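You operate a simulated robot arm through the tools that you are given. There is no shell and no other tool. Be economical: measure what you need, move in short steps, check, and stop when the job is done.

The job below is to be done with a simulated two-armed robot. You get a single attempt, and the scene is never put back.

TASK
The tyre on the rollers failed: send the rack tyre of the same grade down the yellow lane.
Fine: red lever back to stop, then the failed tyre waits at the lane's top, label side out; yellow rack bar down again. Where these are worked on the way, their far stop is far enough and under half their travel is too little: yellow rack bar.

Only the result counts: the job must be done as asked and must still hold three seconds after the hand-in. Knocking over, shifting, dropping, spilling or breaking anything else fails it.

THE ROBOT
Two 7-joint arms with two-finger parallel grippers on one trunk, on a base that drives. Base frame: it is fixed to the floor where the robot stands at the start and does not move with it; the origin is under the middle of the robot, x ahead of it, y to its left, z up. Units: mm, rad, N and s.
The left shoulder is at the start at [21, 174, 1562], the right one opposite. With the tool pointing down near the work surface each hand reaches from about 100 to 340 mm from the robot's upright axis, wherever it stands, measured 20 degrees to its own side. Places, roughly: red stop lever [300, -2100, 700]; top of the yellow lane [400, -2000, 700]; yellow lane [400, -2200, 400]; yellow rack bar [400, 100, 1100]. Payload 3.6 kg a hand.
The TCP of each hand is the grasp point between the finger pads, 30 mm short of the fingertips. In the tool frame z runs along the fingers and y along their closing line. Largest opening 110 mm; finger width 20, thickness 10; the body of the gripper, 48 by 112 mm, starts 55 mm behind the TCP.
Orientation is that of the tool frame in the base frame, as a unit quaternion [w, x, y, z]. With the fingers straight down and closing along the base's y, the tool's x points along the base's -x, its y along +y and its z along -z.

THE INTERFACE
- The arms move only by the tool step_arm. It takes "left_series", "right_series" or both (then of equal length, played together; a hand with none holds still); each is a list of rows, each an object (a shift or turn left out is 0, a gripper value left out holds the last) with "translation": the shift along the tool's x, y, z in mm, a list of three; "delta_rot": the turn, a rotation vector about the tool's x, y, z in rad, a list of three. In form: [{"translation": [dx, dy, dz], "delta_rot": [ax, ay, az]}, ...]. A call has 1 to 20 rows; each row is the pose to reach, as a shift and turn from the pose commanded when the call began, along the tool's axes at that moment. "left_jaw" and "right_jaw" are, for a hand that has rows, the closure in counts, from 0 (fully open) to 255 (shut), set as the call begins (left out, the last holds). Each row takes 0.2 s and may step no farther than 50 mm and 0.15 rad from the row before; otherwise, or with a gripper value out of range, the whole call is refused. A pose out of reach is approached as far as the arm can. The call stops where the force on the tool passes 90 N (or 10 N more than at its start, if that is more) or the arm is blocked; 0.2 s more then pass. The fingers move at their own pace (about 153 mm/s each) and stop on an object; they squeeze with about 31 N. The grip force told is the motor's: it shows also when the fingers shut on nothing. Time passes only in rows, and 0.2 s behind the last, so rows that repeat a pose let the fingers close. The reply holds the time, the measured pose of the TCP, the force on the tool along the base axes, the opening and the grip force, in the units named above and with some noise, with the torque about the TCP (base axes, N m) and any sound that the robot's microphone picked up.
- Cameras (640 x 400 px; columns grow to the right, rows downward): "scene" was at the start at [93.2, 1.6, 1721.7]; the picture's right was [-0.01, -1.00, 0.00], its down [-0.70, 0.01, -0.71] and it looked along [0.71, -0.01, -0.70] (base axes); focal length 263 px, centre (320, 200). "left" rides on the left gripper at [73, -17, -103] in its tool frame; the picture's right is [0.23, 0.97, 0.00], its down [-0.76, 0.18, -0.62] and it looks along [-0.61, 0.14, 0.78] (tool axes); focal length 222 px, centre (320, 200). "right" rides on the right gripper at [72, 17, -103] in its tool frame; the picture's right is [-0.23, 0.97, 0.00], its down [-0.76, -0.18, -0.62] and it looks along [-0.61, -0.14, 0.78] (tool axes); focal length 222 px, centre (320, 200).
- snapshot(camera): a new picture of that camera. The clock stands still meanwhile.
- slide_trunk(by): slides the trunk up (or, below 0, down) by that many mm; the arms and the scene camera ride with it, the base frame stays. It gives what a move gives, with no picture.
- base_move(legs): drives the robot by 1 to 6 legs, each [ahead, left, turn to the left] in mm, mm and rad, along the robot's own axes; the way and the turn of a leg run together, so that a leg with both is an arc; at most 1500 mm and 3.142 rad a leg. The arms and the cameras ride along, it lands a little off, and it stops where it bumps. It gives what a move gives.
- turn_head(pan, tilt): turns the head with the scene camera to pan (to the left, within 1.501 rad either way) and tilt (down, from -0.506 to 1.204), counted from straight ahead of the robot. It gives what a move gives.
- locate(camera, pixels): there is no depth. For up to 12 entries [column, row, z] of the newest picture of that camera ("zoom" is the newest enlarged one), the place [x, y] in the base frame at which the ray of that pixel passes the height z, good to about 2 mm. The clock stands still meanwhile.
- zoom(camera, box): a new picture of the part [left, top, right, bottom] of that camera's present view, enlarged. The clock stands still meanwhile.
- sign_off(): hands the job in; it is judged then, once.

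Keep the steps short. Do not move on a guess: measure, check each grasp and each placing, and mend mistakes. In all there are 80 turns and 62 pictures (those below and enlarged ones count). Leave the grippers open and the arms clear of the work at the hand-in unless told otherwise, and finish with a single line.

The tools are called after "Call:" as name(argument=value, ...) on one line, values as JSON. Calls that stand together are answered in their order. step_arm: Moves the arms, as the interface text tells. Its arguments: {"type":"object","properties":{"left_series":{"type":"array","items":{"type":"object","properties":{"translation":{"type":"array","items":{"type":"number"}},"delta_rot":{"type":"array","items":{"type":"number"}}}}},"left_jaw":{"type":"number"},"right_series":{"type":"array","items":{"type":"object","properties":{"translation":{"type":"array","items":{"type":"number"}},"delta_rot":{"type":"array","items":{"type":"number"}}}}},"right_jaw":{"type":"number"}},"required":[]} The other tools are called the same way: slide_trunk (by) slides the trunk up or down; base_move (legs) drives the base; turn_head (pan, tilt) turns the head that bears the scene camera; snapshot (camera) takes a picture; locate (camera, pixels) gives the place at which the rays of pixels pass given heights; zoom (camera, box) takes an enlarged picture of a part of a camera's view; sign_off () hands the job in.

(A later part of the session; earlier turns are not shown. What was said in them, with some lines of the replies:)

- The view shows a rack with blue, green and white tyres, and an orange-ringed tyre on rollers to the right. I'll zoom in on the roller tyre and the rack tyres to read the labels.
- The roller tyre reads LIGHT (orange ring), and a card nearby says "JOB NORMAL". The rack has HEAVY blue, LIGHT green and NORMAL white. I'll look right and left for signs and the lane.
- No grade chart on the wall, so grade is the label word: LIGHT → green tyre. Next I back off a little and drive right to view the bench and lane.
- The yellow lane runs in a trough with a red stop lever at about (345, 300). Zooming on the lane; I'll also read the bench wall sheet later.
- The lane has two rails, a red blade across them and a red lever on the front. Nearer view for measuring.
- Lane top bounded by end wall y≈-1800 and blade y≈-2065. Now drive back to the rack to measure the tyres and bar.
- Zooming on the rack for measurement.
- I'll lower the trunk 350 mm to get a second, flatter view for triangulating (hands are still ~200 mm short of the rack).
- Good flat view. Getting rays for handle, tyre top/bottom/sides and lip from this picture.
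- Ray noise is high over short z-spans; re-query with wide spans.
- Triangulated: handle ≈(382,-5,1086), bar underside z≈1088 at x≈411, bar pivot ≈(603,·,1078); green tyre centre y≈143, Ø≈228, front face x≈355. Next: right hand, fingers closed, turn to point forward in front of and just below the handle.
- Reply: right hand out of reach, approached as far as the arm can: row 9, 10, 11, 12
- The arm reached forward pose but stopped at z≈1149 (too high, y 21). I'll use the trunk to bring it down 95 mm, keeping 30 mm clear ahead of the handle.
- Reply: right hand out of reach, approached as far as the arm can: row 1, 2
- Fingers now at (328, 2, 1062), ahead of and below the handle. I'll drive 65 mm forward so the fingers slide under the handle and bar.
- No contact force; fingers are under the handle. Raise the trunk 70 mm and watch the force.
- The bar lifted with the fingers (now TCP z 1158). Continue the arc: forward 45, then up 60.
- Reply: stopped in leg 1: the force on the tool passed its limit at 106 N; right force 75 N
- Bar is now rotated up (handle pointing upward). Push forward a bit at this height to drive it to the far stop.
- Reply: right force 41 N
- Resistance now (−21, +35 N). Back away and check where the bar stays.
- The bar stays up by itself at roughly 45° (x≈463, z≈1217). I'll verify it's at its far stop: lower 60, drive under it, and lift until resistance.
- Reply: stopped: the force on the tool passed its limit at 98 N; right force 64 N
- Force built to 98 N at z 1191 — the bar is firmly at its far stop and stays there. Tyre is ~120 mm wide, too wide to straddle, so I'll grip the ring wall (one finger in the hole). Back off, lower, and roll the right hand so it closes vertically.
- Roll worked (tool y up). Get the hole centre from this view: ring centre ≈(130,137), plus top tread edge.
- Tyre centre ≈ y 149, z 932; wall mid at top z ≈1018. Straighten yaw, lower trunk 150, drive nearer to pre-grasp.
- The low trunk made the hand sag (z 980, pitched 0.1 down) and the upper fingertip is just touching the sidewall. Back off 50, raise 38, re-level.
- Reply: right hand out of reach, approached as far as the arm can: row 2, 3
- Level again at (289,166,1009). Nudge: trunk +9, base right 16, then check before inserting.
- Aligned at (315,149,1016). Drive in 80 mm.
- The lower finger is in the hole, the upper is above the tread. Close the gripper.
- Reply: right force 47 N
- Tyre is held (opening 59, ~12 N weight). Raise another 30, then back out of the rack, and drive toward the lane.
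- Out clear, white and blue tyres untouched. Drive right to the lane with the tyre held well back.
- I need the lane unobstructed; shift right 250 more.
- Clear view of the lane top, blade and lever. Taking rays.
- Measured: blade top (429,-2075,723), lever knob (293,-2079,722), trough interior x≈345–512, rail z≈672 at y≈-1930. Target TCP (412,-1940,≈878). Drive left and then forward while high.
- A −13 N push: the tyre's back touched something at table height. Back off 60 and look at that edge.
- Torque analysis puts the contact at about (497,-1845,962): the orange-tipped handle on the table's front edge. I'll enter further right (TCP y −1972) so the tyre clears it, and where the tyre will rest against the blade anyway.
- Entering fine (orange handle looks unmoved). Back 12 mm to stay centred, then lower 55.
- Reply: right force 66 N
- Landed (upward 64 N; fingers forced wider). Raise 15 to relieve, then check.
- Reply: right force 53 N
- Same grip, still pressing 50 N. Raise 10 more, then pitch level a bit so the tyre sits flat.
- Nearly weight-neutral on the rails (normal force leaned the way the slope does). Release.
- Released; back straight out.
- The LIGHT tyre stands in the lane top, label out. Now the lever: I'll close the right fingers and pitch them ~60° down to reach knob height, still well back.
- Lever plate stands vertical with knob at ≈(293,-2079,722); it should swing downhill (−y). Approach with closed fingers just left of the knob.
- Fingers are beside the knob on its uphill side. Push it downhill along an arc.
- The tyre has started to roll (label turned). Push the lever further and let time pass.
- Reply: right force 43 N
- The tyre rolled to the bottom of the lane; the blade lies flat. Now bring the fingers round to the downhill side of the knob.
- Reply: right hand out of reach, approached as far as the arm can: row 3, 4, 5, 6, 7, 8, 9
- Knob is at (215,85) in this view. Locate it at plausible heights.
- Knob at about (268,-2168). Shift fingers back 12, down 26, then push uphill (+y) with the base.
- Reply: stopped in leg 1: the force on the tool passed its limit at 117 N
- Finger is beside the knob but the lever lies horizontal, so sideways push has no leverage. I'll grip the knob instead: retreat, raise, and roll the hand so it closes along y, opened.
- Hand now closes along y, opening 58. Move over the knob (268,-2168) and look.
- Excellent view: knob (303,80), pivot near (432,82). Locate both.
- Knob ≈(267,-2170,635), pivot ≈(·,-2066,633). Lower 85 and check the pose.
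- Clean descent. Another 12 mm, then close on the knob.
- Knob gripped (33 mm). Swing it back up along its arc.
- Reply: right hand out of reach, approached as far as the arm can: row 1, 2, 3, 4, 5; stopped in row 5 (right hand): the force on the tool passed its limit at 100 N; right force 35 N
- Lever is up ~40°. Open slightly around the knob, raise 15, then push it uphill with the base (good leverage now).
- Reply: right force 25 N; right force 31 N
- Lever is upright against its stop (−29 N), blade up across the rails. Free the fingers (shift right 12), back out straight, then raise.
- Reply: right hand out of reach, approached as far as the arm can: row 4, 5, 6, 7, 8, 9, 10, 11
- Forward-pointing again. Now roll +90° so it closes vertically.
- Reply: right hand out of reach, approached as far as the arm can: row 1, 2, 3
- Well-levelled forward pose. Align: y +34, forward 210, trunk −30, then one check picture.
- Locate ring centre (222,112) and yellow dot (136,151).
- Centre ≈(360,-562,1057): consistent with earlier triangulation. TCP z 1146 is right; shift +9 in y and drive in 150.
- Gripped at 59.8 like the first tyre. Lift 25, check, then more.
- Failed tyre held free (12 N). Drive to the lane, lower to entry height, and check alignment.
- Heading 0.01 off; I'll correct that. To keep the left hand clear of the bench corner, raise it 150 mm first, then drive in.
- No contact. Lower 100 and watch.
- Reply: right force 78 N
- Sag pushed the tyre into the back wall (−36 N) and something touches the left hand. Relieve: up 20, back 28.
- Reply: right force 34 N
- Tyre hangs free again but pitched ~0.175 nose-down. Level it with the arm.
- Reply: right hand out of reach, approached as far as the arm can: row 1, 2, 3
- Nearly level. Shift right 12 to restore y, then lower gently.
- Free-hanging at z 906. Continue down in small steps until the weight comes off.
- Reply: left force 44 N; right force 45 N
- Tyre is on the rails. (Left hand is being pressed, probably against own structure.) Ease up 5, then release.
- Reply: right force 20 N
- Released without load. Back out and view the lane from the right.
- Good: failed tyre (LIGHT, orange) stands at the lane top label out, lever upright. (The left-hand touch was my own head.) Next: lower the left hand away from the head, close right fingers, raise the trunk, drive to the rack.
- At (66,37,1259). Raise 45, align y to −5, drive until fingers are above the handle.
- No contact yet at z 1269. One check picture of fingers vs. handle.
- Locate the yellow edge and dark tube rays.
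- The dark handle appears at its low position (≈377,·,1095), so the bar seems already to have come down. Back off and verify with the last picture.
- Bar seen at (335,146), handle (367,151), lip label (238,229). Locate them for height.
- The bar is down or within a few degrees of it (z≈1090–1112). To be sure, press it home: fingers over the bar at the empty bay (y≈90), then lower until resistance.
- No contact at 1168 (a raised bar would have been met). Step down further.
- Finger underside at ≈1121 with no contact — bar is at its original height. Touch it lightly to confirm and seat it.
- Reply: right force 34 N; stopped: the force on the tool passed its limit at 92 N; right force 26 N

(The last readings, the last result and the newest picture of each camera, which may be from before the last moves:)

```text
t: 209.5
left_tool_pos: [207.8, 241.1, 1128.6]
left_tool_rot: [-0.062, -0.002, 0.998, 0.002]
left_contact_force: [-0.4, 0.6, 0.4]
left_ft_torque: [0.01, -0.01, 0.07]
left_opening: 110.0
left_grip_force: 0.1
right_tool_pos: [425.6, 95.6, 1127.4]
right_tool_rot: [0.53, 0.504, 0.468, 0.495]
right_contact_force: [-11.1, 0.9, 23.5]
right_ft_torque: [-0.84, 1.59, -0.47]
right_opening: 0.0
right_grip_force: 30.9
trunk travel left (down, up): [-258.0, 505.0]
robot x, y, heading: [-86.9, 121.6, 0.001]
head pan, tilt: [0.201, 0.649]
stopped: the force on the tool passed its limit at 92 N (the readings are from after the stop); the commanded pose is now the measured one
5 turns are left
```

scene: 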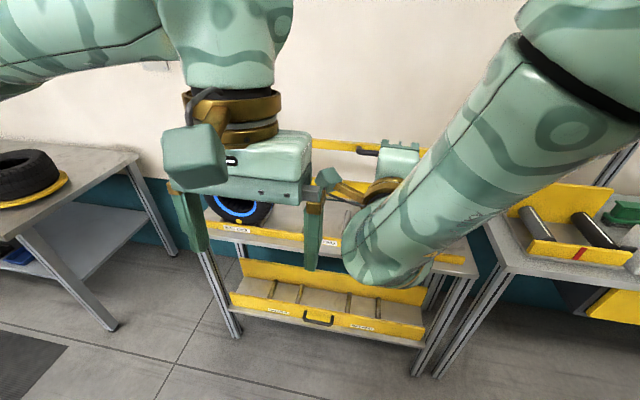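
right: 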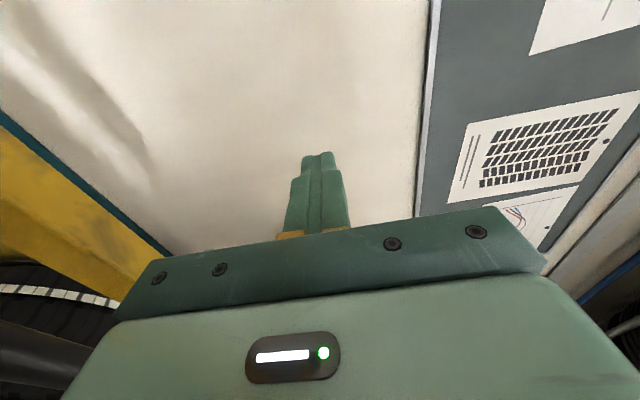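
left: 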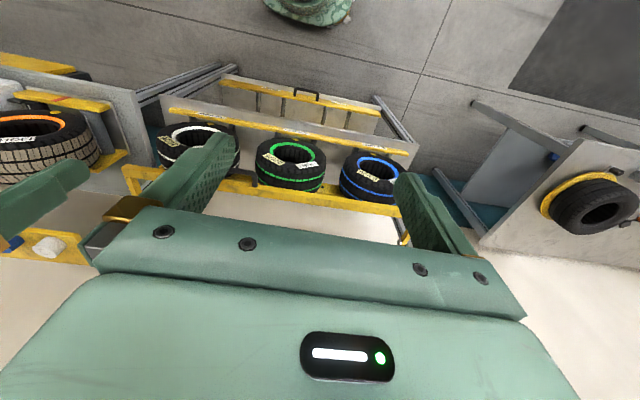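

The bar is solid at its bottom stop (92 N, no travel). Lift off, back away and open the gripper.

Call:
slide_trunk(by=70)

Call:
base_move(legs=[[-350, 0, 0]])

Call:
step_arm(right_series=[{"translation": [0, 0, 0]}, {"translation": [0, 0, 0]}, {"translation": [0, 0, 0]}], right_jaw=0)

```text
t: 210.6
left_tool_pos: [210.9, 241.1, 1198.0]
left_tool_rot: [-0.063, -0.002, 0.998, 0.002]
left_contact_force: [1.1, 0.2, -0.1]
left_ft_torque: [0.03, 0.01, 0.0]
left_opening: 110.0
left_grip_force: 0.1
right_tool_pos: [430.0, 95.8, 1194.2]
right_tool_rot: [0.528, 0.506, 0.47, 0.494]
right_contact_force: [0.8, 0.6, 0.0]
right_ft_torque: [-0.01, 0.02, -0.04]
right_opening: 0.1
right_grip_force: 31.4
trunk travel left (down, up): [-328.0, 435.0]
robot x, y, heading: [-85.2, 118.2, 0.006]
head pan, tilt: [0.201, 0.649]
```

```text
t: 212.8
left_tool_pos: [-138.6, 240.5, 1198.2]
left_tool_rot: [-0.061, -0.002, 0.998, 0.002]
left_contact_force: [-0.2, 0.1, -0.3]
left_ft_torque: [-0.02, -0.02, -0.01]
left_opening: 110.1
left_grip_force: 0.1
right_tool_pos: [78.8, 94.3, 1196.1]
right_tool_rot: [0.528, 0.506, 0.47, 0.495]
right_contact_force: [-0.7, 0.5, 0.6]
right_ft_torque: [-0.01, -0.02, -0.01]
right_opening: 0.0
right_grip_force: 31.0
trunk travel left (down, up): [-328.0, 435.0]
robot x, y, heading: [-435.3, 119.9, -0.001]
head pan, tilt: [0.201, 0.649]
```

```text
t: 213.6
left_tool_pos: [-136.1, 239.4, 1198.5]
left_tool_rot: [-0.063, -0.001, 0.998, 0.001]
left_contact_force: [-0.7, 0.0, 0.4]
left_ft_torque: [0.0, -0.01, -0.02]
left_opening: 110.0
left_grip_force: 0.2
right_tool_pos: [80.3, 95.2, 1193.6]
right_tool_rot: [0.528, 0.506, 0.47, 0.495]
right_contact_force: [0.8, 0.1, -0.6]
right_ft_torque: [0.01, 0.01, 0.01]
right_opening: 110.0
right_grip_force: 0.1
trunk travel left (down, up): [-328.0, 435.0]
robot x, y, heading: [-431.7, 119.5, 0.003]
head pan, tilt: [0.201, 0.649]
4 turns are left
```

Both grippers are open and the arms are clear, so I'm handing in.

Call:
sign_off()

```text
The job is handed in.
```

The rack's LIGHT tyre (green ring) went down the yellow lane, the red lever is back at stop, the failed LIGHT tyre waits at the lane's top label side out, and the yellow rack bar is down; on the way in, the first tyre brushed the orange handle on the stamp table (about 13 N), which looked unmoved in later pictures.
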